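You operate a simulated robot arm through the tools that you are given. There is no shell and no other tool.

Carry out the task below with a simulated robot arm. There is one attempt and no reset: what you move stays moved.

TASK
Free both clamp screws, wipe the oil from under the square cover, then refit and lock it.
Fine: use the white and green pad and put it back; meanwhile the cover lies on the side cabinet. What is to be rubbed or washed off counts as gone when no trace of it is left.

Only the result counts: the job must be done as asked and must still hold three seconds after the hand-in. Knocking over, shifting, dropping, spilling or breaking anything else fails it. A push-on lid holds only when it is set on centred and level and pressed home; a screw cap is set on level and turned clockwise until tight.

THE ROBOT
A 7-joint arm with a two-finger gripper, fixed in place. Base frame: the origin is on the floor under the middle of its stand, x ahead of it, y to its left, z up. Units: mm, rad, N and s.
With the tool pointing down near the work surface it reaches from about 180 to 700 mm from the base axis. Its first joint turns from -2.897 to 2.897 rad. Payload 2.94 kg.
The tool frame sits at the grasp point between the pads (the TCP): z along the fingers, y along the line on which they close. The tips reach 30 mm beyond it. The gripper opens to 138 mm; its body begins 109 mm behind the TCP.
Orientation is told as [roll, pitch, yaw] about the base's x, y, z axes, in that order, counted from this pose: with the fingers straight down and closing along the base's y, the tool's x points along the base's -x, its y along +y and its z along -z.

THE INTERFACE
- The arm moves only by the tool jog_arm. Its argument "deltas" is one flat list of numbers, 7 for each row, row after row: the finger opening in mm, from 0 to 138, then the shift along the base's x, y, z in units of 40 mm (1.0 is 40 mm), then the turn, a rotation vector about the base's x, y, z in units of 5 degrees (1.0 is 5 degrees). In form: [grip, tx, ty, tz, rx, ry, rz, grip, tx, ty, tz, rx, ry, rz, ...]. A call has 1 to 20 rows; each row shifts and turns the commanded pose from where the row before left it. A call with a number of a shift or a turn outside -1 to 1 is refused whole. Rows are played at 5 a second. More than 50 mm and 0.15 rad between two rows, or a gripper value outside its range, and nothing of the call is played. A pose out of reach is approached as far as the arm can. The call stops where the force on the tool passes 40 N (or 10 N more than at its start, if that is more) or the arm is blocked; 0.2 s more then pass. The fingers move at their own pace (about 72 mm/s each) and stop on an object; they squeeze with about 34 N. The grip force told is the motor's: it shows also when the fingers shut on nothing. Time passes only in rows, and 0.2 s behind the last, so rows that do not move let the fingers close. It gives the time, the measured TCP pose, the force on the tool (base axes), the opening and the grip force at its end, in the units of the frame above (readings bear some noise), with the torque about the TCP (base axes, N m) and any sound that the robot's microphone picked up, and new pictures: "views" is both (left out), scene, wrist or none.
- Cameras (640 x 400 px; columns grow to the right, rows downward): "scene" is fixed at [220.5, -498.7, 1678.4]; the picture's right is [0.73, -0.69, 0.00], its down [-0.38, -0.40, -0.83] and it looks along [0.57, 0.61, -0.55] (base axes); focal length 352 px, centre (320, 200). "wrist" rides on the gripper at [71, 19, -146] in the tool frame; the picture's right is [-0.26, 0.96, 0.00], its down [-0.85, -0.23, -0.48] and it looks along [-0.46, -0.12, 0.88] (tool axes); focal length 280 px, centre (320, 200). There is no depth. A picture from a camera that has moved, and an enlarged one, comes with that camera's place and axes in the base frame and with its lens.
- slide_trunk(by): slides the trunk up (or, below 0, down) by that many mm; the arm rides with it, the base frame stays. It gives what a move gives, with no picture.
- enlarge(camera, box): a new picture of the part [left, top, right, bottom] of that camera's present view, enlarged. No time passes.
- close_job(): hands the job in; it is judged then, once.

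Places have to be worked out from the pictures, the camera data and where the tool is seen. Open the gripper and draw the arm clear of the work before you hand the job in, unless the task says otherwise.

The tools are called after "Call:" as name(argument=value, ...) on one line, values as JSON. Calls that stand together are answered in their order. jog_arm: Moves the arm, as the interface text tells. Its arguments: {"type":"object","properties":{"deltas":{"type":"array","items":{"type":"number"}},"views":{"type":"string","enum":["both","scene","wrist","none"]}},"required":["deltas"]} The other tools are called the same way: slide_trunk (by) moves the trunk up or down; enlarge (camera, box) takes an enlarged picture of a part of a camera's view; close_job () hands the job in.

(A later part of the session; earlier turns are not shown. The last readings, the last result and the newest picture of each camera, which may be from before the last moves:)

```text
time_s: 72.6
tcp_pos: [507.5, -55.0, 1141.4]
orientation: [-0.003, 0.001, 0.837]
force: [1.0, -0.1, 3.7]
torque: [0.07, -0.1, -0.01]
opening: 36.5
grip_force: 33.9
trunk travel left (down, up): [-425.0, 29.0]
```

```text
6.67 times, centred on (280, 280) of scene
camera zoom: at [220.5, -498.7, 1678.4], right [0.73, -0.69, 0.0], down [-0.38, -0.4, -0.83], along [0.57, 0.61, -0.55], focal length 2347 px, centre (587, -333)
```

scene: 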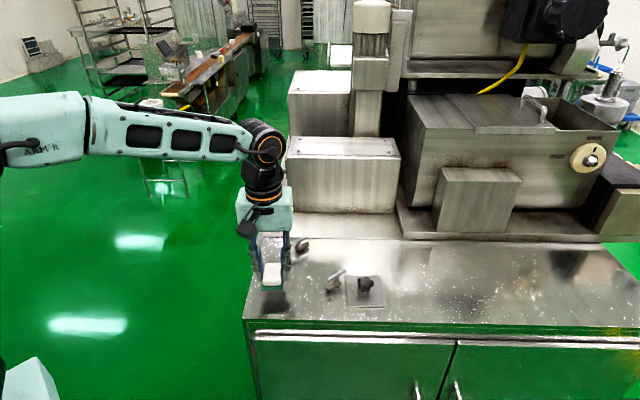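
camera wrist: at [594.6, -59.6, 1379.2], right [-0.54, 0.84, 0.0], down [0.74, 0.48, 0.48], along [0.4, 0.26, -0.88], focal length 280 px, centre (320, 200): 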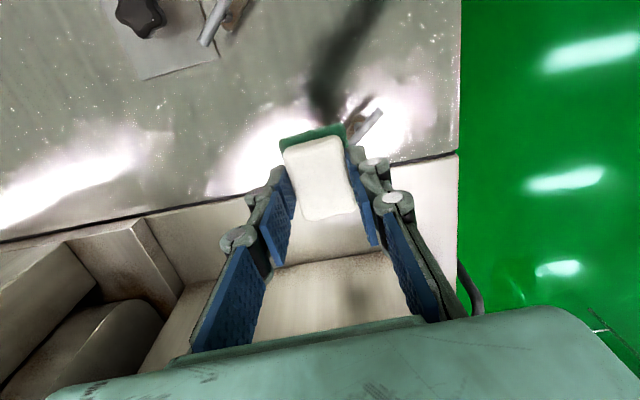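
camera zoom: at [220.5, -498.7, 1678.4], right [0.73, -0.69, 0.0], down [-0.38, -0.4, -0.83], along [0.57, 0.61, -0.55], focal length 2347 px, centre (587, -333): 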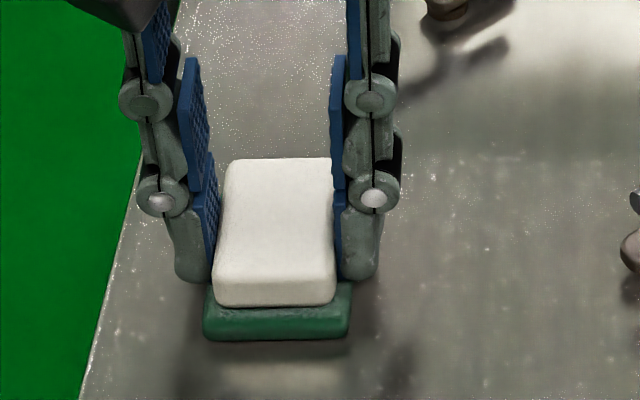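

The pad sits on the table again (+3.7 N). I open and rise clear of it.

Call:
jog_arm(deltas=[45, 0, 0, 0, 0, 0, 0, 60, 0, 0, 0, 0, 0, 0, 65, 0, 0, 0, 0, 0, 0, 65, 0, 0, 0.5, 0, 0, 0, 65, 0, 0, 0.75, 0, 0, 0, 65, 0, 0, 0.75, 0, 0, 0, 65, 0, 0, 0, 0, 0, 0], views="none")

Call:
jog_arm(deltas=[65, 0.115, 0.065, 0, 0, 0, -1, 65, 0.115, 0.065, 0, 0, 0, -1, 65, 0.115, 0.065, 0, 0, 0, -1, 65, 0.115, 0.065, 0, 0, 0, -1, 65, 0.115, 0.065, 0, 0, 0, -1, 65, 0.115, 0.065, 0, 0, 0, -1, 65, 0.115, 0.065, 0, 0, 0, -1, 65, 0.115, 0.065, 0, 0, 0, -1, 65, 0.115, 0.065, 0, 0, 0, -1, 65, 0.115, 0.065, 0, 0, 0, -1, 65, 0.115, 0.065, 0, 0, 0, -1, 65, 0.115, 0.065, 0, 0, 0, -1, 65, 0.115, 0.065, 0, 0, 0, -1, 65, 0.115, 0.065, 0, 0, 0, -1, 65, 0.115, 0.065, 0, 0, 0, -1, 65, 0.115, 0.065, 0, 0, 0, -1, 65, 0.115, 0.065, 0, 0, 0, -1, 65, 0.115, 0.065, 0, 0, 0, -1, 65, 0.115, 0.065, 0, 0, 0, -1, 65, 0.115, 0.065, 0, 0, 0, -1], views="both")

Call:
enlarge(camera="wrist", box=[200, 60, 440, 260])

Call:
enlarge(camera="scene", box=[250, 230, 370, 310])

```text
time_s: 74.2
tcp_pos: [506.9, -55.2, 1220.9]
orientation: [0.0, 0.001, 0.838]
force: [-0.1, -1.2, -0.6]
torque: [-0.01, 0.01, 0.01]
opening: 65.0
grip_force: 0.0
trunk travel left (down, up): [-425.0, 29.0]
```

```text
time_s: 78.4
tcp_pos: [599.6, -4.6, 1222.1]
orientation: [0.0, 0.001, -0.91]
force: [0.7, -0.4, 0.0]
torque: [-0.03, 0.0, -0.01]
opening: 65.3
grip_force: 0.1
trunk travel left (down, up): [-425.0, 29.0]
camera wrist: at [571.1, 64.3, 1367.2], right [0.92, 0.39, 0.0], down [0.34, -0.81, 0.48], along [0.18, -0.44, -0.88], focal length 280 px, centre (320, 200)
```

scene: 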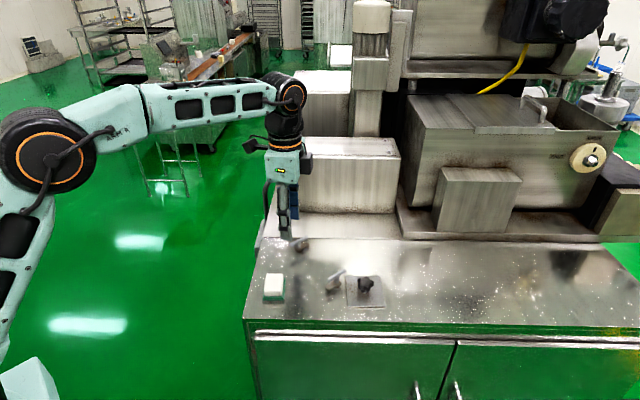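
wrist: 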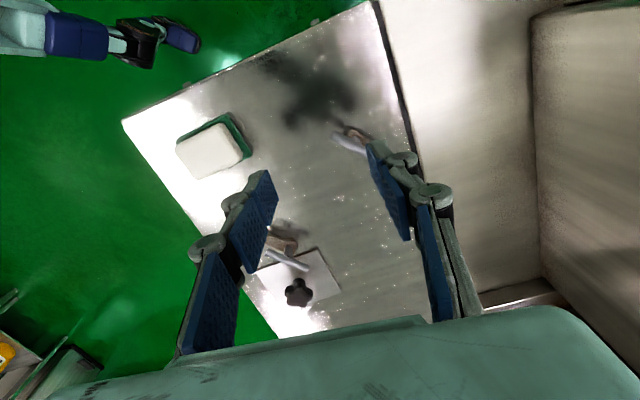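

```text
2.00 times, centred on (320, 160) of wrist
camera zoom: at [571.1, 64.3, 1367.2], right [0.92, 0.39, 0.0], down [0.34, -0.81, 0.48], along [0.18, -0.44, -0.88], focal length 561 px, centre (320, 280)
```

zoom: 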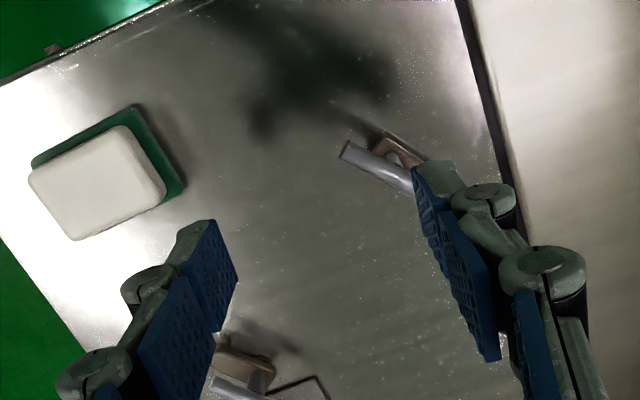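

```text
5.00 times, centred on (310, 270) of scene
camera zoom: at [220.5, -498.7, 1678.4], right [0.73, -0.69, 0.0], down [-0.38, -0.4, -0.83], along [0.57, 0.61, -0.55], focal length 1760 px, centre (370, -150)
```

zoom: 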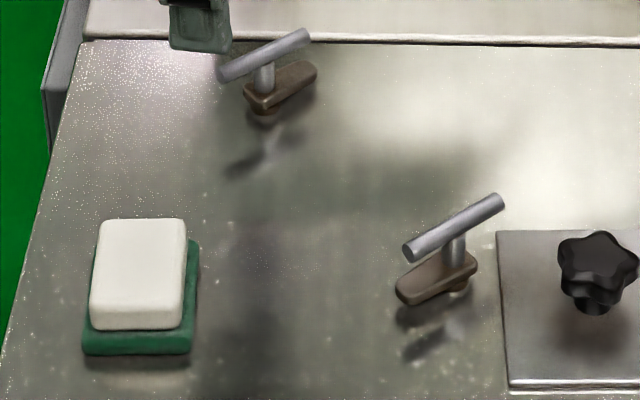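

The spot between the clamps is bare steel and the pad stands exactly where it was. I go to the cover at about (648, -188), turning back to yaw -95.8°.

Call:
jog_arm(deltas=[65, 0.1336, -0.5128, 0, 0, 0, -0.971, 65, 0.1336, -0.5128, 0, 0, 0, -0.971, 65, 0.1336, -0.5128, 0, 0, 0, -0.971, 65, 0.1336, -0.5128, 0, 0, 0, -0.971, 65, 0.1336, -0.5128, 0, 0, 0, -0.971, 65, 0.1336, -0.5128, 0, 0, 0, -0.971, 65, 0.1336, -0.5128, 0, 0, 0, -0.971, 65, 0.1336, -0.5128, 0, 0, 0, -0.971, 65, 0.1336, -0.5128, 0, 0, 0, -0.971, 65, 0, 0, -0.5, 0, 0, 0, 65, 0, 0, -0.5, 0, 0, 0, 65, 0, 0, 0, 0, 0, 0], views="none")

Call:
enlarge(camera="wrist", box=[200, 60, 440, 260])

Call:
enlarge(camera="scene", box=[310, 240, 410, 320])

```text
time_s: 81.0
tcp_pos: [647.1, -189.5, 1181.8]
orientation: [0.0, 0.001, -1.672]
force: [-0.2, 0.4, -0.3]
torque: [0.02, -0.05, 0.0]
opening: 64.8
grip_force: 0.0
trunk travel left (down, up): [-425.0, 29.0]
```

```text
2.00 times, centred on (320, 160) of wrist
camera zoom: at [673.9, -119.9, 1327.2], right [0.93, -0.36, 0.0], down [-0.31, -0.82, 0.48], along [-0.17, -0.44, -0.88], focal length 561 px, centre (320, 280)
```

zoom: 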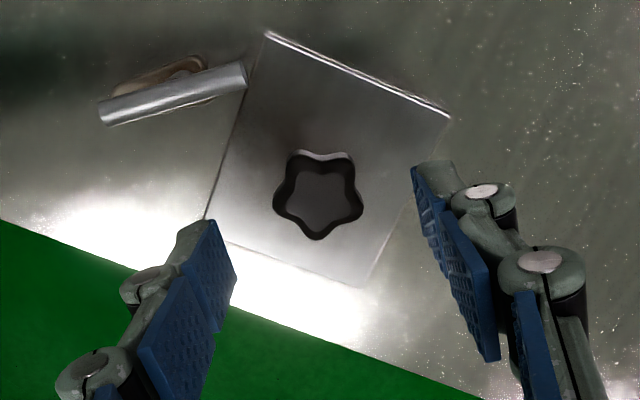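

```text
5.00 times, centred on (360, 280) of scene
camera zoom: at [220.5, -498.7, 1678.4], right [0.73, -0.69, 0.0], down [-0.38, -0.4, -0.83], along [0.57, 0.61, -0.55], focal length 1760 px, centre (120, -200)
```

zoom: 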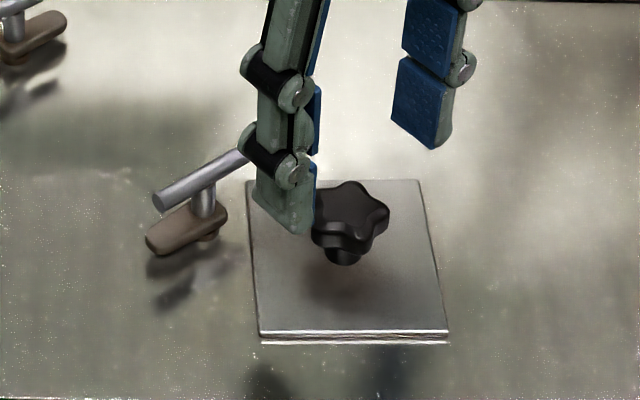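

The knob is centred under the tool within half a millimetre. The right clamp's bar end is just above the plate's edge, so after gripping I will lift 8 mm, slide away from the clamp, and only then rise. First I descend and close.

Call:
jog_arm(deltas=[65, 0, 0, -0.4, 0, 0, 0, 60, 0, 0, -0.4, 0, 0, 0, 55, 0, 0, -0.2, 0, 0, 0, 45, 0, 0, 0, 0, 0, 0, 36, 0, 0, 0, 0, 0, 0, 0, 0, 0, 0, 0, 0, 0, 0, 0, 0, 0, 0, 0, 0, 0, 0, 0, 0, 0, 0, 0], views="none")

Call:
enlarge(camera="wrist", box=[200, 100, 440, 260])

Call:
enlarge(camera="scene", box=[310, 240, 410, 320])

```text
time_s: 82.8
tcp_pos: [647.4, -187.8, 1141.7]
orientation: [-0.001, 0.0, -1.671]
force: [-0.5, 0.1, -0.1]
torque: [-0.01, -0.03, -0.01]
opening: 31.5
grip_force: 34.3
trunk travel left (down, up): [-425.0, 29.0]
```

```text
2.50 times, centred on (320, 180) of wrist
camera zoom: at [673.5, -119.3, 1287.1], right [0.93, -0.36, 0.0], down [-0.31, -0.82, 0.48], along [-0.17, -0.44, -0.88], focal length 701 px, centre (320, 250)
```

zoom: 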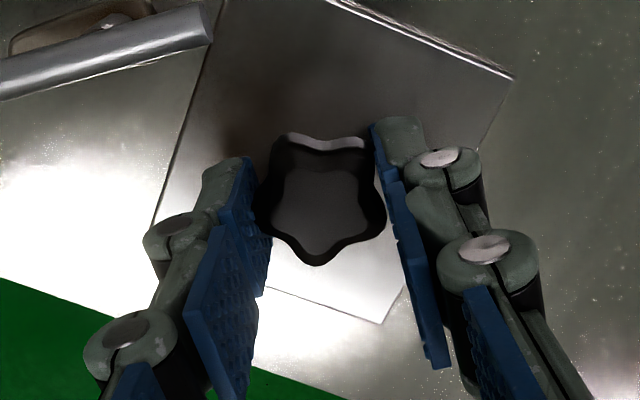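

```text
5.00 times, centred on (360, 280) of scene
camera zoom: at [220.5, -498.7, 1678.4], right [0.73, -0.69, 0.0], down [-0.38, -0.4, -0.83], along [0.57, 0.61, -0.55], focal length 1760 px, centre (120, -200)
```

zoom: 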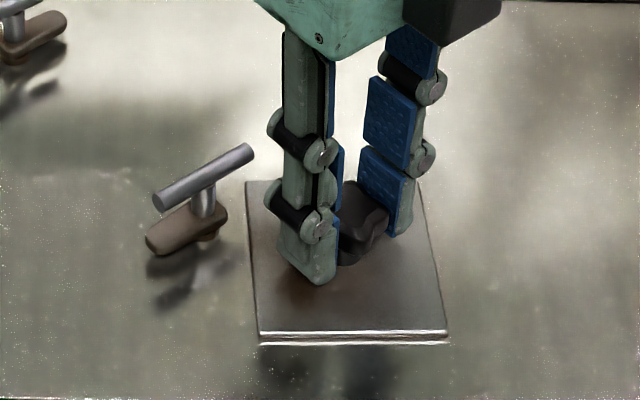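

Gripped again at 31.5 mm. I lift 8 mm, slide 8 mm away from the clamp, then rise and carry the cover back above its seat, including the 1.9 mm correction in x.

Call:
jog_arm(deltas=[0, 0, 0, 0.1, 0, 0, 0, 0, 0, 0, 0.1, 0, 0, 0, 0, 0.14, -0.14, 0, 0, 0, 0, 0, 0, 0, 0.5, 0, 0, 0, 0, 0, 0, 0.6, 0, 0, 0, 0, 0, 0, 0.6, 0, 0, 0, 0, -0.128, 0.539, 0, 0, 0, 0, 0, -0.128, 0.539, 0, 0, 0, 0, 0, -0.128, 0.539, 0, 0, 0, 0, 0, -0.128, 0.539, 0, 0, 0, 0, 0, -0.128, 0.539, 0, 0, 0, 0, 0, -0.1275, 0.54, 0, 0, 0, 0, 0, 0, 0, 0, 0, 0, 0], views="both")

Call:
enlarge(camera="scene", box=[260, 220, 360, 300])

```text
time_s: 85.6
tcp_pos: [621.4, -63.7, 1216.8]
orientation: [-0.001, 0.0, -1.671]
force: [0.0, 0.7, -2.0]
torque: [0.0, -0.02, 0.06]
opening: 31.4
grip_force: 34.5
trunk travel left (down, up): [-425.0, 29.0]
camera wrist: at [647.9, 4.7, 1362.9], right [0.93, -0.36, 0.0], down [-0.31, -0.82, 0.48], along [-0.17, -0.44, -0.88], focal length 280 px, centre (320, 200)
```

scene: 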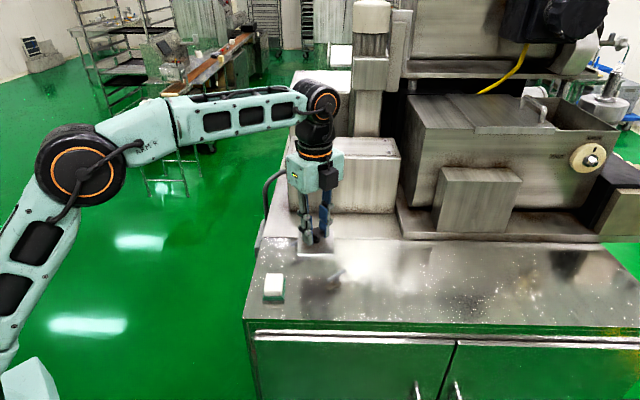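
wrist: 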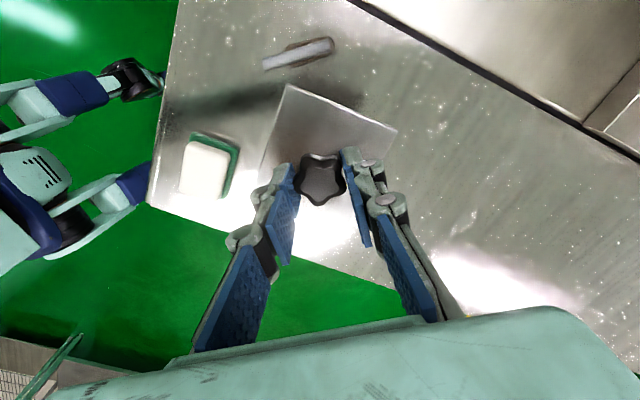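

```text
5.00 times, centred on (310, 260) of scene
camera zoom: at [220.5, -498.7, 1678.4], right [0.73, -0.69, 0.0], down [-0.38, -0.4, -0.83], along [0.57, 0.61, -0.55], focal length 1760 px, centre (370, -100)
```

zoom: 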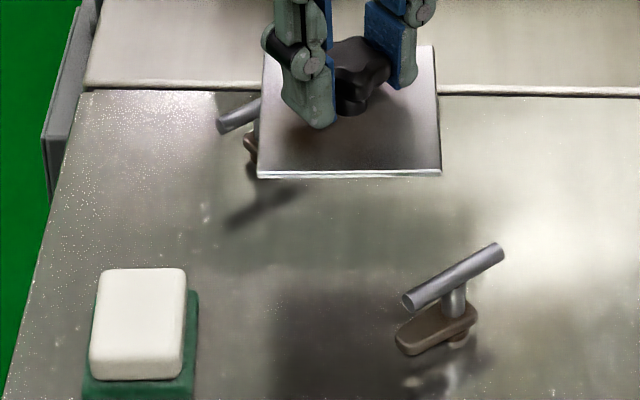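

The cover hangs over its seat. I enlarge both views to check its rotation against the cabinet edges before lowering.

Call:
enlarge(camera="wrist", box=[240, 60, 400, 180])

Call:
enlarge(camera="scene", box=[290, 220, 345, 265])

```text
3.33 times, centred on (320, 120) of wrist
camera zoom: at [647.9, 4.7, 1362.9], right [0.93, -0.36, 0.0], down [-0.31, -0.82, 0.48], along [-0.17, -0.44, -0.88], focal length 935 px, centre (320, 467)
```

zoom: 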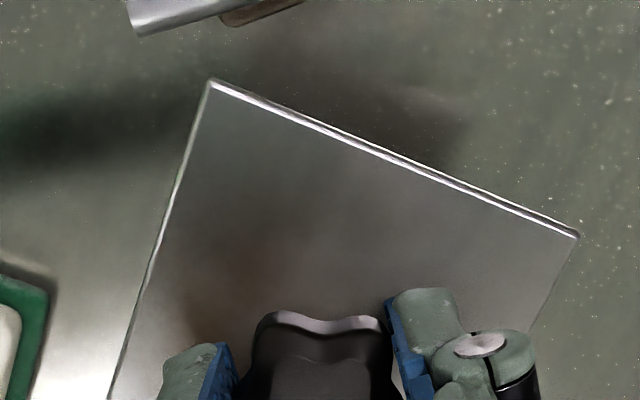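

```text
8.89 times, centred on (318, 242) of scene
camera zoom: at [220.5, -498.7, 1678.4], right [0.73, -0.69, 0.0], down [-0.38, -0.4, -0.83], along [0.57, 0.61, -0.55], focal length 3129 px, centre (342, -178)
```

zoom: 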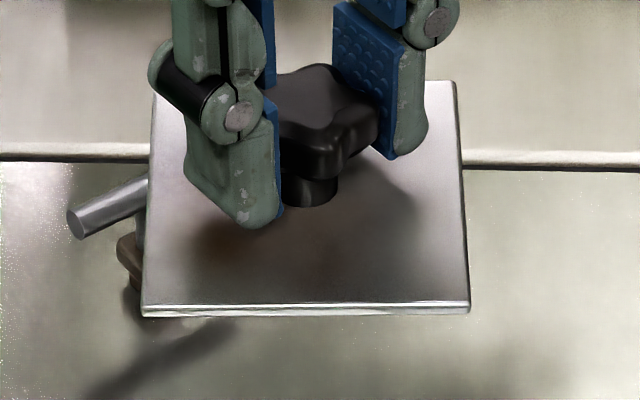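

The plate has rotated about +2.3° in the grip compared with its original orientation. I turn -2.2° to correct it and lower to about 12 mm above the table for a direct comparison with the original pictures.

Call:
jog_arm(deltas=[0, 0, 0, 0, 0, 0, -0.44, 0, 0, 0, -0.5, 0, 0, 0, 0, 0, 0, -0.5, 0, 0, 0, 0, 0, 0, -0.4, 0, 0, 0, 0, 0, 0, -0.2, 0, 0, 0, 0, 0, 0, 0, 0, 0, 0], views="none")

Call:
enlarge(camera="wrist", box=[200, 60, 440, 260])

Call:
enlarge(camera="scene", box=[260, 220, 360, 300])

```text
time_s: 87.0
tcp_pos: [621.0, -64.1, 1152.5]
orientation: [0.001, 0.001, -1.706]
force: [0.5, 0.4, -2.8]
torque: [-0.01, 0.02, -0.03]
opening: 31.3
grip_force: 34.3
trunk travel left (down, up): [-425.0, 29.0]
```

```text
2.00 times, centred on (320, 160) of wrist
camera zoom: at [650.5, 3.6, 1298.4], right [0.92, -0.39, 0.0], down [-0.34, -0.81, 0.48], along [-0.19, -0.44, -0.88], focal length 561 px, centre (320, 280)
```

zoom: 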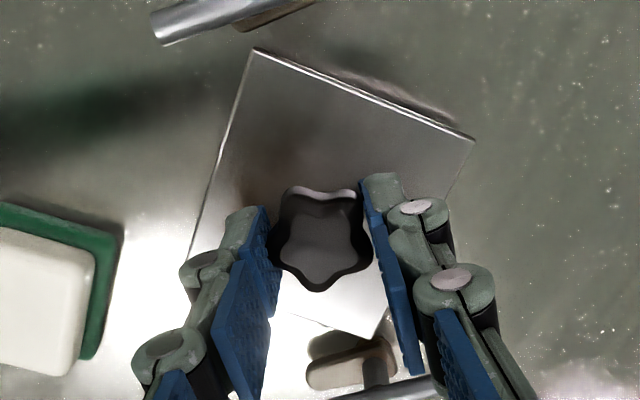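

```text
5.00 times, centred on (310, 260) of scene
camera zoom: at [220.5, -498.7, 1678.4], right [0.73, -0.69, 0.0], down [-0.38, -0.4, -0.83], along [0.57, 0.61, -0.55], focal length 1760 px, centre (370, -100)
```

zoom: 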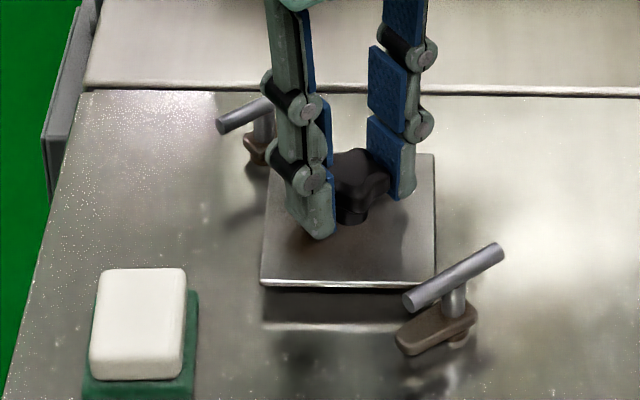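

The plate is nearly aligned; compared with the original it is still about 1.7 mm short in x. I shift that and lower to about 2 mm above the table.

Call:
jog_arm(deltas=[0, 0.042, 0, -0.1, 0, 0, 0, 0, 0, 0, -0.125, 0, 0, 0, 0, 0, 0, 0, 0, 0, 0], views="none")

Call:
enlarge(camera="wrist", box=[200, 100, 440, 260])

Call:
enlarge(camera="scene", box=[270, 230, 350, 290])

Call:
enlarge(camera="scene", box=[260, 220, 360, 300])

```text
time_s: 87.8
tcp_pos: [623.3, -64.3, 1143.0]
orientation: [0.001, -0.001, -1.709]
force: [0.7, 0.1, -1.2]
torque: [0.0, 0.03, -0.04]
opening: 31.2
grip_force: 34.2
trunk travel left (down, up): [-425.0, 29.0]
```

```text
2.50 times, centred on (320, 180) of wrist
camera zoom: at [652.6, 3.5, 1289.7], right [0.92, -0.39, 0.0], down [-0.34, -0.81, 0.48], along [-0.19, -0.44, -0.88], focal length 701 px, centre (320, 250)
```

zoom: 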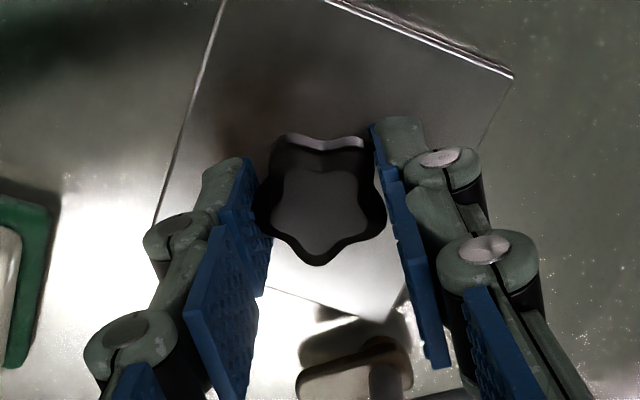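

```text
6.67 times, centred on (310, 260) of scene
camera zoom: at [220.5, -498.7, 1678.4], right [0.73, -0.69, 0.0], down [-0.38, -0.4, -0.83], along [0.57, 0.61, -0.55], focal length 2347 px, centre (387, -200)
```

zoom: 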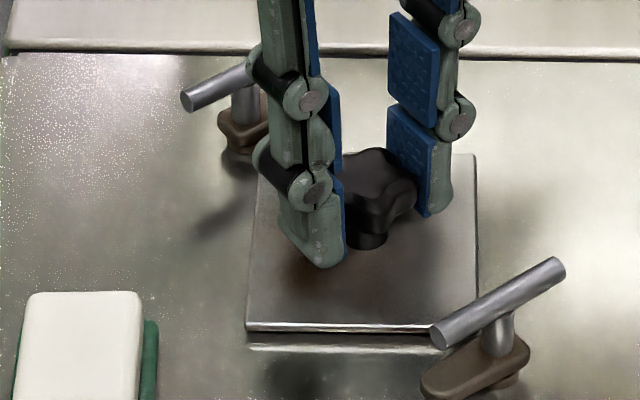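

```text
5.00 times, centred on (310, 260) of scene
camera zoom: at [220.5, -498.7, 1678.4], right [0.73, -0.69, 0.0], down [-0.38, -0.4, -0.83], along [0.57, 0.61, -0.55], focal length 1760 px, centre (370, -100)
```

zoom: 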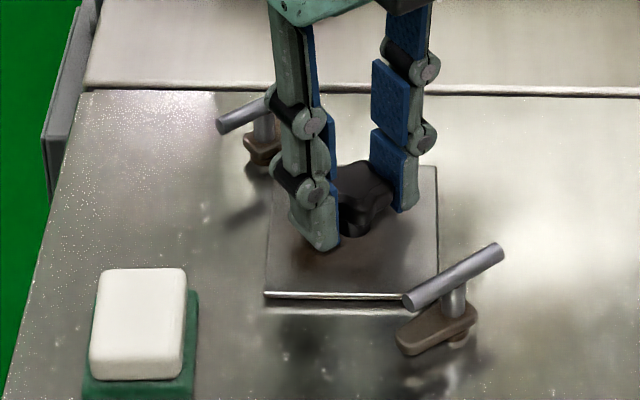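

The alignment now matches the original within about half a millimetre, with the plate 2–3 mm above the table. I lower to contact.

Call:
jog_arm(deltas=[0, 0, 0, -0.025, 0, 0, 0, 0, 0, 0, -0.025, 0, 0, 0, 0, 0, 0, -0.0125, 0, 0, 0, 0, 0, 0, 0, 0, 0, 0], views="none")

```text
time_s: 88.8
tcp_pos: [624.2, -63.8, 1140.9]
orientation: [0.0, 0.001, -1.709]
force: [0.7, 0.6, -1.7]
torque: [-0.01, -0.02, 0.01]
opening: 31.2
grip_force: 33.5
trunk travel left (down, up): [-425.0, 29.0]
```

Call:
jog_arm(deltas=[0, 0, 0, -0.0125, 0, 0, 0, 0, 0, 0, -0.0125, 0, 0, 0, 0, 0, 0, -0.0125, 0, 0, 0, 0, 0, 0, 0, 0, 0, 0], views="none")

Call:
enlarge(camera="scene", box=[270, 230, 350, 290])

```text
time_s: 89.8
tcp_pos: [622.9, -64.0, 1140.8]
orientation: [0.002, 0.001, -1.708]
force: [1.6, -1.0, 6.0]
torque: [-0.06, 0.08, -0.06]
opening: 31.3
grip_force: 33.6
trunk travel left (down, up): [-425.0, 29.0]
```

```text
6.67 times, centred on (310, 260) of scene
camera zoom: at [220.5, -498.7, 1678.4], right [0.73, -0.69, 0.0], down [-0.38, -0.4, -0.83], along [0.57, 0.61, -0.55], focal length 2347 px, centre (387, -200)
```

zoom: 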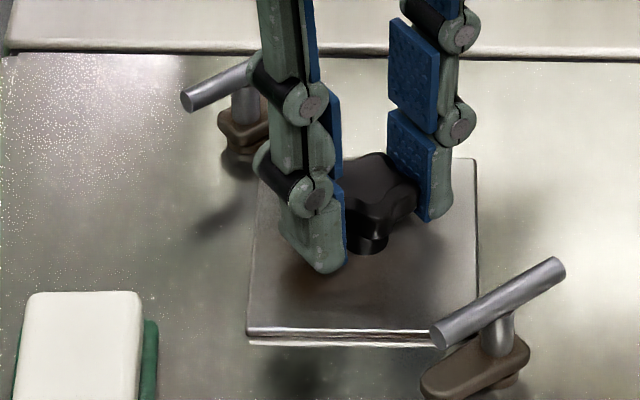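

The cover touches down (+6 N). I open the fingers to 50 mm without moving and compare with the pre-grasp picture.

Call:
jog_arm(deltas=[36, 0, 0, 0, 0, 0, 0, 50, 0, 0, 0.0125, 0, 0, 0, 50, 0, 0, 0.0125, 0, 0, 0, 50, -0.06, 0, 0, 0, 0, 0.42, 50, 0, 0, 0, 0, 0, 0], views="none")

Call:
enlarge(camera="wrist", box=[200, 100, 440, 260])

Call:
enlarge(camera="scene", box=[270, 230, 350, 290])

```text
time_s: 91.0
tcp_pos: [620.5, -63.7, 1141.0]
orientation: [0.0, 0.0, -1.67]
force: [0.7, -1.3, 0.5]
torque: [-0.03, 0.03, -0.02]
opening: 50.0
grip_force: 0.0
trunk travel left (down, up): [-425.0, 29.0]
```

```text
2.50 times, centred on (320, 180) of wrist
camera zoom: at [647.5, 4.8, 1287.1], right [0.93, -0.36, 0.0], down [-0.31, -0.82, 0.48], along [-0.17, -0.44, -0.88], focal length 701 px, centre (320, 250)
```

zoom: 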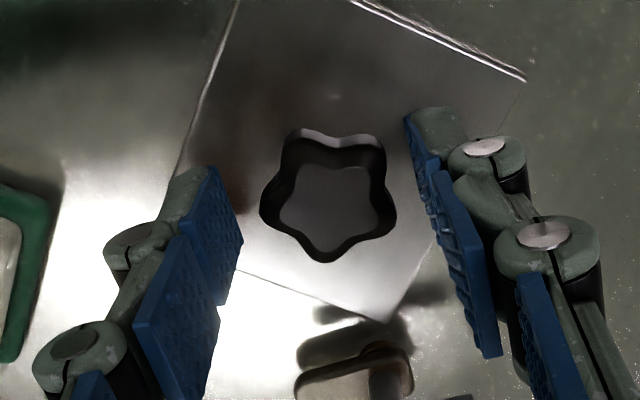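

```text
6.67 times, centred on (310, 260) of scene
camera zoom: at [220.5, -498.7, 1678.4], right [0.73, -0.69, 0.0], down [-0.38, -0.4, -0.83], along [0.57, 0.61, -0.55], focal length 2347 px, centre (387, -200)
```

zoom: 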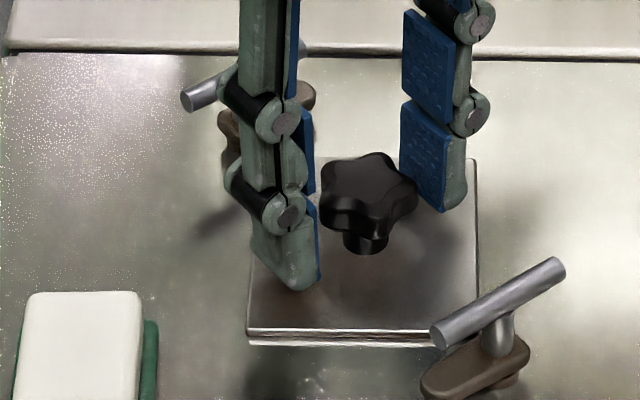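

The plate is back within about 1 mm of its original place. I rise and move to the left clamp, turning to yaw -7.3° to grip its bar in the released position.

Call:
jog_arm(deltas=[55, 0, 0, 0.5, 0, 0, 0, 55, 0, 0, 0.975, 0, 0, 0, 55, 0.011, 0.099, 0, 0, 0, 0.982, 55, 0.011, 0.099, 0, 0, 0, 0.982, 55, 0.011, 0.099, 0, 0, 0, 0.982, 55, 0.011, 0.099, 0, 0, 0, 0.982, 55, 0.011, 0.099, 0, 0, 0, 0.982, 55, 0.011, 0.099, 0, 0, 0, 0.982, 55, 0.011, 0.099, 0, 0, 0, 0.982, 55, 0.011, 0.099, 0, 0, 0, 0.982, 55, 0.011, 0.099, 0, 0, 0, 0.982, 55, 0.011, 0.099, 0, 0, 0, 0.982, 55, 0.011, 0.099, 0, 0, 0, 0.982, 55, 0.011, 0.099, 0, 0, 0, 0.982, 55, 0.011, 0.099, 0, 0, 0, 0.982, 55, 0.011, 0.099, 0, 0, 0, 0.982, 55, 0.011, 0.099, 0, 0, 0, 0.982, 55, 0.011, 0.099, 0, 0, 0, 0.982, 55, 0.011, 0.099, 0, 0, 0, 0.982, 55, 0.011, 0.099, 0, 0, 0, 0.982], views="none")

Call:
enlarge(camera="wrist", box=[200, 60, 440, 260])

Call:
enlarge(camera="scene", box=[260, 220, 360, 300])

```text
time_s: 95.2
tcp_pos: [627.5, 8.4, 1200.3]
orientation: [0.0, 0.001, -0.128]
force: [-0.8, -0.2, 0.2]
torque: [-0.05, 0.04, -0.05]
opening: 55.0
grip_force: 0.0
trunk travel left (down, up): [-425.0, 29.0]
```

```text
2.00 times, centred on (320, 160) of wrist
camera zoom: at [560.7, 36.3, 1346.2], right [0.38, 0.92, 0.0], down [0.81, -0.34, 0.48], along [0.44, -0.18, -0.88], focal length 561 px, centre (320, 280)
```

zoom: 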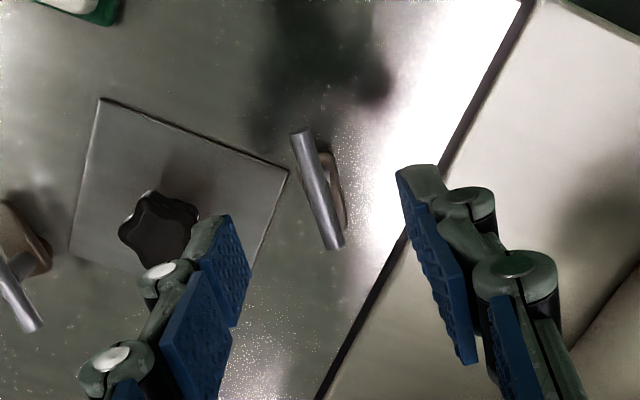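

```text
5.00 times, centred on (310, 260) of scene
camera zoom: at [220.5, -498.7, 1678.4], right [0.73, -0.69, 0.0], down [-0.38, -0.4, -0.83], along [0.57, 0.61, -0.55], focal length 1760 px, centre (370, -100)
```

zoom: 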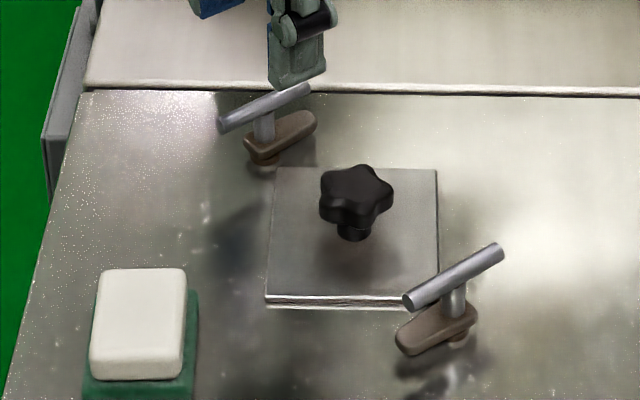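

The left bar lies within 1 mm of the tool axis at the expected angle. I correct, descend to z≈1150 and close on it.

Call:
jog_arm(deltas=[50, -0.015, -0.0125, -0.45, 0, 0, 0, 50, 0, 0, -0.4, 0, 0, 0, 50, 0, 0, -0.4, 0, 0, 0, 20, 0, 0, 0, 0, 0, 0, 10, 0, 0, 0, 0, 0, 0, 0, 0, 0, 0, 0, 0, 0, 0, 0, 0, 0, 0, 0, 0, 0, 0, 0, 0, 0, 0, 0], views="none")

Call:
enlarge(camera="scene", box=[260, 220, 360, 300])

```text
time_s: 97.0
tcp_pos: [627.5, 7.1, 1149.0]
orientation: [0.0, 0.001, -0.128]
force: [-1.5, -4.0, -2.3]
torque: [-0.15, -0.32, 0.0]
opening: 9.5
grip_force: 36.6
trunk travel left (down, up): [-425.0, 29.0]
```

```text
5.00 times, centred on (310, 260) of scene
camera zoom: at [220.5, -498.7, 1678.4], right [0.73, -0.69, 0.0], down [-0.38, -0.4, -0.83], along [0.57, 0.61, -0.55], focal length 1760 px, centre (370, -100)
```

zoom: 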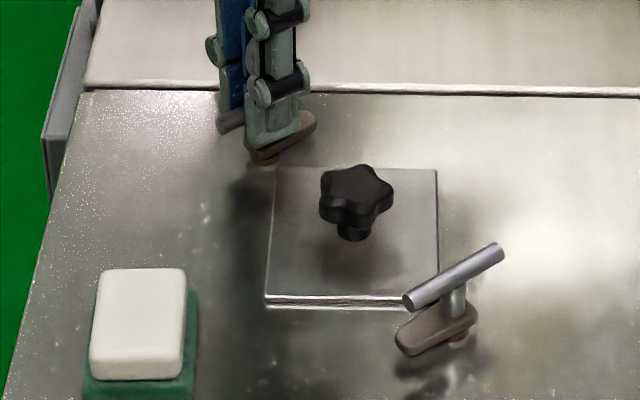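

Gripped. I turn clockwise 45° and check the load.

Call:
jog_arm(deltas=[0, 0, 0, 0, 0, 0, -1, 0, 0, 0, 0, 0, 0, -1, 0, 0, 0, 0, 0, 0, -1, 0, 0, 0, 0, 0, 0, -1, 0, 0, 0, 0, 0, 0, -1, 0, 0, 0, 0, 0, 0, -1, 0, 0, 0, 0, 0, 0, -1, 0, 0, 0, 0, 0, 0, -1, 0, 0, 0, 0, 0, 0, -1, 0, 0, 0, 0, 0, 0, 0], views="none")

Call:
enlarge(camera="scene", box=[260, 220, 360, 300])

```text
time_s: 99.2
tcp_pos: [627.9, 8.3, 1148.9]
orientation: [0.0, 0.002, -0.915]
force: [-0.5, 2.1, -6.5]
torque: [0.26, 0.09, 0.03]
opening: 9.2
grip_force: 37.6
trunk travel left (down, up): [-425.0, 29.0]
```

```text
5.00 times, centred on (310, 260) of scene
camera zoom: at [220.5, -498.7, 1678.4], right [0.73, -0.69, 0.0], down [-0.38, -0.4, -0.83], along [0.57, 0.61, -0.55], focal length 1760 px, centre (370, -100)
```

zoom: 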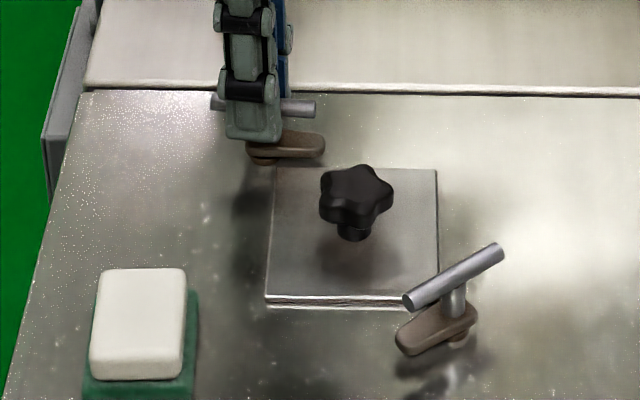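

Low load. I turn another 40° clockwise, to just short of the original locked angle.

Call:
jog_arm(deltas=[0, 0, 0, 0, 0, 0, -1, 0, 0, 0, 0, 0, 0, -1, 0, 0, 0, 0, 0, 0, -1, 0, 0, 0, 0, 0, 0, -1, 0, 0, 0, 0, 0, 0, -1, 0, 0, 0, 0, 0, 0, -1, 0, 0, 0, 0, 0, 0, -1, 0, 0, 0, 0, 0, 0, -1, 0, 0, 0, 0, 0, 0, 0], views="none")

Call:
enlarge(camera="scene", box=[260, 220, 360, 300])

```text
time_s: 101.2
tcp_pos: [629.2, 8.5, 1149.9]
orientation: [0.0, 0.0, -1.613]
force: [10.8, 8.6, -2.1]
torque: [0.45, -0.27, -0.04]
opening: 9.1
grip_force: 36.9
trunk travel left (down, up): [-425.0, 29.0]
```

```text
5.00 times, centred on (310, 260) of scene
camera zoom: at [220.5, -498.7, 1678.4], right [0.73, -0.69, 0.0], down [-0.38, -0.4, -0.83], along [0.57, 0.61, -0.55], focal length 1760 px, centre (370, -100)
```

zoom: 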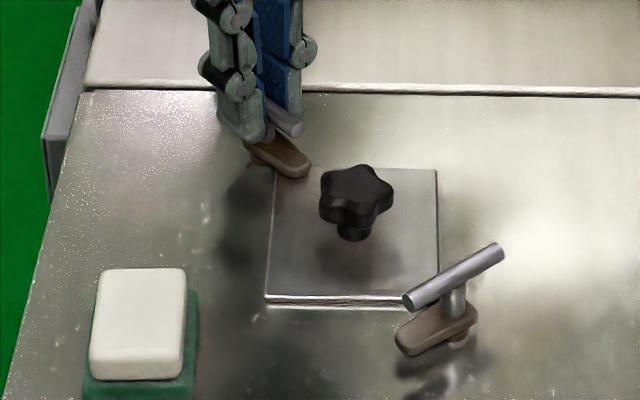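

The tab is on the plate again. I relieve the side load and turn the last 5°, then a bit further until torque shows it is tight.

Call:
jog_arm(deltas=[0, 0.025, 0.02, 0, 0, 0, -0.5, 0, 0, 0, 0, 0, 0, -0.5, 0, 0, 0, 0, 0, 0, 0], views="none")

Call:
jog_arm(deltas=[0, 0, 0, 0, 0, 0, -0.5, 0, 0, 0, 0, 0, 0, -0.3, 0, 0, 0, 0, 0, 0, 0], views="none")

```text
time_s: 102.0
tcp_pos: [628.7, 9.0, 1149.7]
orientation: [0.0, 0.0, -1.699]
force: [8.1, 6.0, 1.0]
torque: [0.38, -0.19, 0.0]
opening: 9.3
grip_force: 36.4
trunk travel left (down, up): [-425.0, 29.0]
```

```text
time_s: 102.8
tcp_pos: [629.8, 10.4, 1150.0]
orientation: [-0.001, -0.002, -1.769]
force: [8.0, 5.2, 1.8]
torque: [0.1, -0.35, 0.34]
opening: 9.6
grip_force: 37.7
trunk travel left (down, up): [-425.0, 29.0]
```

Torque begins to rise (+0.34 N m) past the original angle. I turn 3° more to seat it fully.

Call:
jog_arm(deltas=[0, 0, 0, 0, 0, 0, -0.3, 0, 0, 0, 0, 0, 0, -0.3, 0, 0, 0, 0, 0, 0, 0], views="none")

Call:
enlarge(camera="scene", box=[260, 220, 360, 300])

```text
time_s: 103.6
tcp_pos: [630.3, 8.7, 1148.7]
orientation: [0.001, 0.0, -1.821]
force: [11.0, 4.3, 4.4]
torque: [0.04, -0.32, 0.85]
opening: 10.1
grip_force: 37.7
trunk travel left (down, up): [-425.0, 29.0]
```

```text
5.00 times, centred on (310, 260) of scene
camera zoom: at [220.5, -498.7, 1678.4], right [0.73, -0.69, 0.0], down [-0.38, -0.4, -0.83], along [0.57, 0.61, -0.55], focal length 1760 px, centre (370, -100)
```

zoom: 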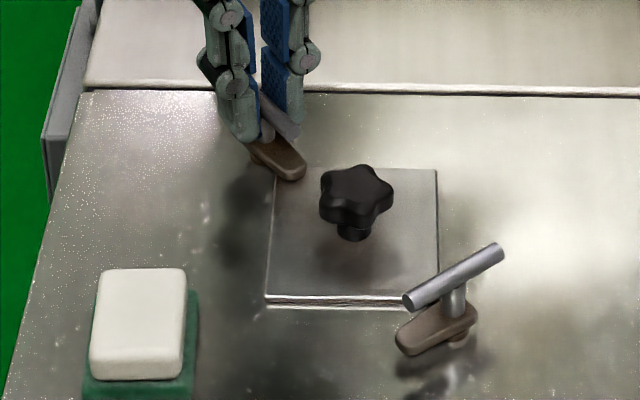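

The stop is reached with +0.85 N m: the left clamp is tight. I open without turning back, and rise.

Call:
jog_arm(deltas=[25, 0, 0, 0, 0, 0, 0, 50, 0, 0, 0, 0, 0, 0, 50, 0, 0, 0, 0, 0, 0, 50, 0, 0, 0.5, 0, 0, 0, 50, 0, 0, 0.75, 0, 0, 0, 50, 0, 0, 0, 0, 0, 0], views="none")

Call:
enlarge(camera="wrist", box=[200, 60, 440, 260])

Call:
enlarge(camera="scene", box=[260, 220, 360, 300])

```text
time_s: 105.0
tcp_pos: [628.8, 9.2, 1199.4]
orientation: [0.001, -0.002, -1.822]
force: [-0.4, 0.6, -0.1]
torque: [0.0, -0.01, 0.0]
opening: 50.1
grip_force: 0.1
trunk travel left (down, up): [-425.0, 29.0]
```

```text
2.00 times, centred on (320, 160) of wrist
camera zoom: at [665.5, 72.4, 1346.1], right [0.87, -0.49, 0.0], down [-0.43, -0.76, 0.48], along [-0.24, -0.41, -0.88], focal length 561 px, centre (320, 280)
```

zoom: 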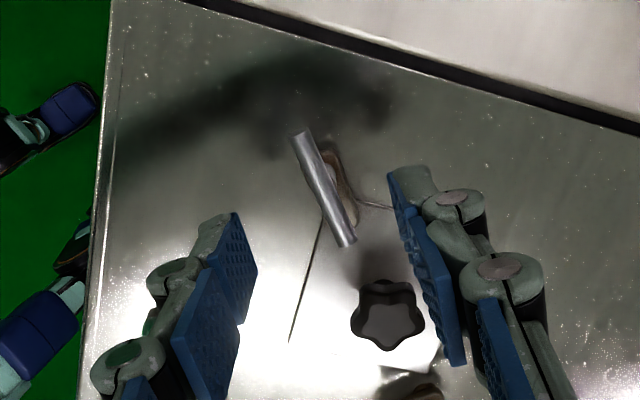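

```text
5.00 times, centred on (310, 260) of scene
camera zoom: at [220.5, -498.7, 1678.4], right [0.73, -0.69, 0.0], down [-0.38, -0.4, -0.83], along [0.57, 0.61, -0.55], focal length 1760 px, centre (370, -100)
```

zoom: 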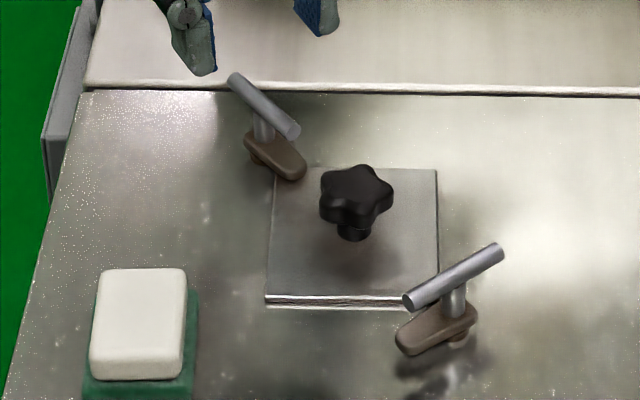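

The left clamp looks exactly as at the start. I move to the right clamp, turning to yaw about -0.7° for its released bar.

Call:
jog_arm(deltas=[50, -0.0195, -0.1768, 0, 0, 0, 1, 50, -0.0195, -0.1768, 0, 0, 0, 1, 50, -0.0195, -0.1768, 0, 0, 0, 1, 50, -0.0195, -0.1768, 0, 0, 0, 1, 50, -0.0195, -0.1768, 0, 0, 0, 1, 50, -0.0195, -0.1768, 0, 0, 0, 1, 50, -0.0195, -0.1768, 0, 0, 0, 1, 50, -0.0195, -0.1768, 0, 0, 0, 1, 50, -0.0195, -0.1768, 0, 0, 0, 1, 50, -0.0195, -0.1768, 0, 0, 0, 1, 50, -0.0195, -0.1768, 0, 0, 0, 1, 50, -0.0195, -0.1768, 0, 0, 0, 1, 50, -0.0195, -0.1768, 0, 0, 0, 1, 50, -0.0195, -0.1768, 0, 0, 0, 1, 50, -0.0195, -0.1768, 0, 0, 0, 1, 50, -0.0195, -0.1768, 0, 0, 0, 1, 50, -0.0195, -0.1768, 0, 0, 0, 1, 50, -0.0195, -0.1768, 0, 0, 0, 1, 50, -0.0195, -0.1768, 0, 0, 0, 1, 50, -0.0195, -0.1768, 0, 0, 0, 1], views="none")

Call:
jog_arm(deltas=[50, 0, 0, 0, 0, 0, 0.74, 50, 0, 0, 0, 0, 0, 0], views="none")

Call:
enlarge(camera="wrist", box=[200, 60, 440, 260])

Call:
enlarge(camera="scene", box=[280, 220, 380, 300])

```text
time_s: 109.2
tcp_pos: [613.2, -132.6, 1200.6]
orientation: [-0.001, 0.0, -0.076]
force: [-0.6, 0.1, -0.1]
torque: [0.04, 0.01, 0.02]
opening: 49.8
grip_force: 0.1
trunk travel left (down, up): [-425.0, 29.0]
```

```text
time_s: 109.8
tcp_pos: [612.5, -133.4, 1199.8]
orientation: [0.0, -0.001, -0.012]
force: [-0.5, -0.2, -0.3]
torque: [0.02, -0.01, -0.01]
opening: 49.9
grip_force: 0.0
trunk travel left (down, up): [-425.0, 29.0]
```

```text
2.00 times, centred on (320, 160) of wrist
camera zoom: at [542.2, -113.4, 1346.3], right [0.27, 0.96, 0.0], down [0.85, -0.24, 0.48], along [0.46, -0.13, -0.88], focal length 561 px, centre (320, 280)
```

zoom: 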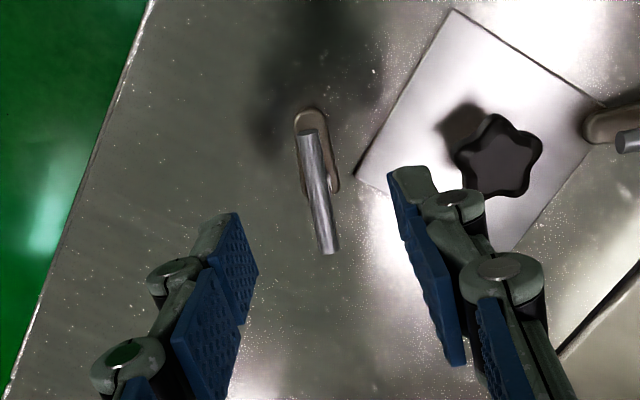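

```text
5.00 times, centred on (330, 260) of scene
camera zoom: at [220.5, -498.7, 1678.4], right [0.73, -0.69, 0.0], down [-0.38, -0.4, -0.83], along [0.57, 0.61, -0.55], focal length 1760 px, centre (270, -100)
```

zoom: 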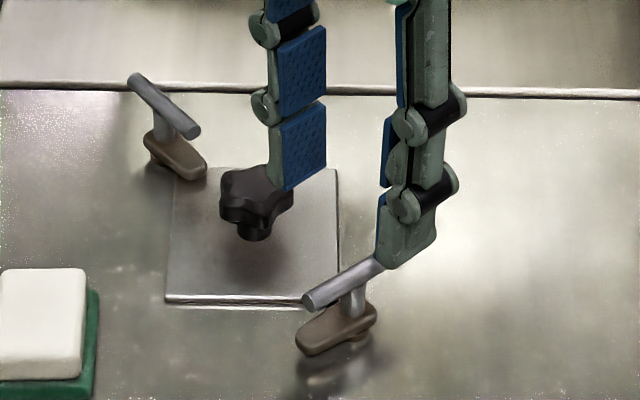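

The right bar lies at about -5.3°, offset (+0.7, -1.0) mm. I correct yaw and position, descend and close on it.

Call:
jog_arm(deltas=[50, 0.0175, -0.025, -0.45, 0, 0, -0.9, 50, 0, 0, -0.4, 0, 0, 0, 50, 0, 0, -0.4, 0, 0, 0, 20, 0, 0, 0, 0, 0, 0, 10, 0, 0, 0, 0, 0, 0, 0, 0, 0, 0, 0, 0, 0, 0, 0, 0, 0, 0, 0, 0, 0, 0, 0, 0, 0, 0, 0], views="none")

Call:
enlarge(camera="scene", box=[280, 220, 380, 300])

```text
time_s: 111.6
tcp_pos: [613.8, -135.4, 1149.2]
orientation: [0.0, 0.0, -0.091]
force: [-0.6, -0.8, -1.1]
torque: [-0.04, -0.3, 0.02]
opening: 9.5
grip_force: 37.1
trunk travel left (down, up): [-425.0, 29.0]
```

```text
5.00 times, centred on (330, 260) of scene
camera zoom: at [220.5, -498.7, 1678.4], right [0.73, -0.69, 0.0], down [-0.38, -0.4, -0.83], along [0.57, 0.61, -0.55], focal length 1760 px, centre (270, -100)
```

zoom: 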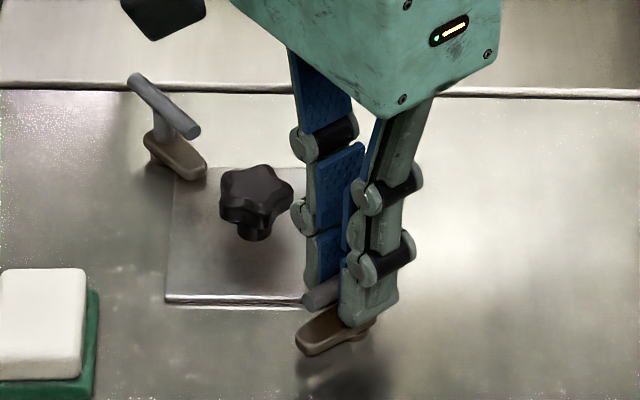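

Gripped at 9.5 mm with low load. I turn clockwise 45°.

Call:
jog_arm(deltas=[0, 0, 0, 0, 0, 0, -1, 0, 0, 0, 0, 0, 0, -1, 0, 0, 0, 0, 0, 0, -1, 0, 0, 0, 0, 0, 0, -1, 0, 0, 0, 0, 0, 0, -1, 0, 0, 0, 0, 0, 0, -1, 0, 0, 0, 0, 0, 0, -1, 0, 0, 0, 0, 0, 0, -1, 0, 0, 0, 0, 0, 0, -1, 0, 0, 0, 0, 0, 0, 0], views="none")

Call:
enlarge(camera="scene", box=[280, 220, 380, 300])

```text
time_s: 113.8
tcp_pos: [614.4, -131.8, 1150.2]
orientation: [0.0, 0.001, -0.877]
force: [4.5, 5.2, -2.2]
torque: [0.13, -0.07, 0.0]
opening: 9.2
grip_force: 37.2
trunk travel left (down, up): [-425.0, 29.0]
```

```text
5.00 times, centred on (330, 260) of scene
camera zoom: at [220.5, -498.7, 1678.4], right [0.73, -0.69, 0.0], down [-0.38, -0.4, -0.83], along [0.57, 0.61, -0.55], focal length 1760 px, centre (270, -100)
```

zoom: 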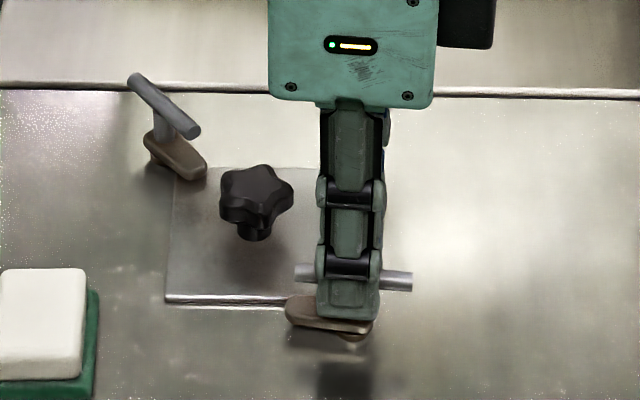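

The load is small and the tab is swinging onto the plate. I turn another 45° with a slight +x/+y relief.

Call:
jog_arm(deltas=[0, 0.01, 0.01, 0, 0, 0, -1, 0, 0.01, 0.01, 0, 0, 0, -1, 0, 0, 0, 0, 0, 0, -1, 0, 0, 0, 0, 0, 0, -1, 0, 0, 0, 0, 0, 0, -1, 0, 0, 0, 0, 0, 0, -1, 0, 0, 0, 0, 0, 0, -1, 0, 0, 0, 0, 0, 0, -1, 0, 0, 0, 0, 0, 0, -1, 0, 0, 0, 0, 0, 0, 0], views="none")

Call:
enlarge(camera="scene", box=[280, 220, 380, 300])

```text
time_s: 116.0
tcp_pos: [615.2, -133.2, 1149.8]
orientation: [0.001, 0.0, -1.663]
force: [8.5, 5.2, 0.9]
torque: [0.12, -0.2, 0.04]
opening: 9.6
grip_force: 36.8
trunk travel left (down, up): [-425.0, 29.0]
```

```text
5.00 times, centred on (330, 260) of scene
camera zoom: at [220.5, -498.7, 1678.4], right [0.73, -0.69, 0.0], down [-0.38, -0.4, -0.83], along [0.57, 0.61, -0.55], focal length 1760 px, centre (270, -100)
```

zoom: 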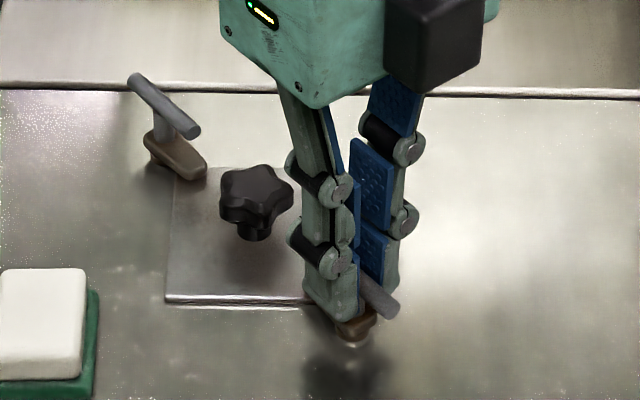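

At -95.3° there is no stop yet. I turn on in small steps until the torque rises as with the left clamp.

Call:
jog_arm(deltas=[0, 0.01, 0.01, 0, 0, 0, -0.5, 0, 0, 0, 0, 0, 0, -0.5, 0, 0, 0, 0, 0, 0, 0], views="none")

Call:
jog_arm(deltas=[0, 0, 0, 0, 0, 0, -0.4, 0, 0, 0, 0, 0, 0, -0.3, 0, 0, 0, 0, 0, 0, 0], views="none")

```text
time_s: 116.8
tcp_pos: [615.7, -133.4, 1149.4]
orientation: [0.0, -0.001, -1.75]
force: [7.8, 2.2, 2.1]
torque: [0.01, -0.23, 0.1]
opening: 9.6
grip_force: 37.2
trunk travel left (down, up): [-425.0, 29.0]
```

```text
time_s: 117.6
tcp_pos: [616.1, -133.2, 1149.4]
orientation: [-0.001, -0.001, -1.809]
force: [10.1, 0.2, 4.8]
torque: [-0.2, -0.3, 0.81]
opening: 10.1
grip_force: 36.9
trunk travel left (down, up): [-425.0, 29.0]
```

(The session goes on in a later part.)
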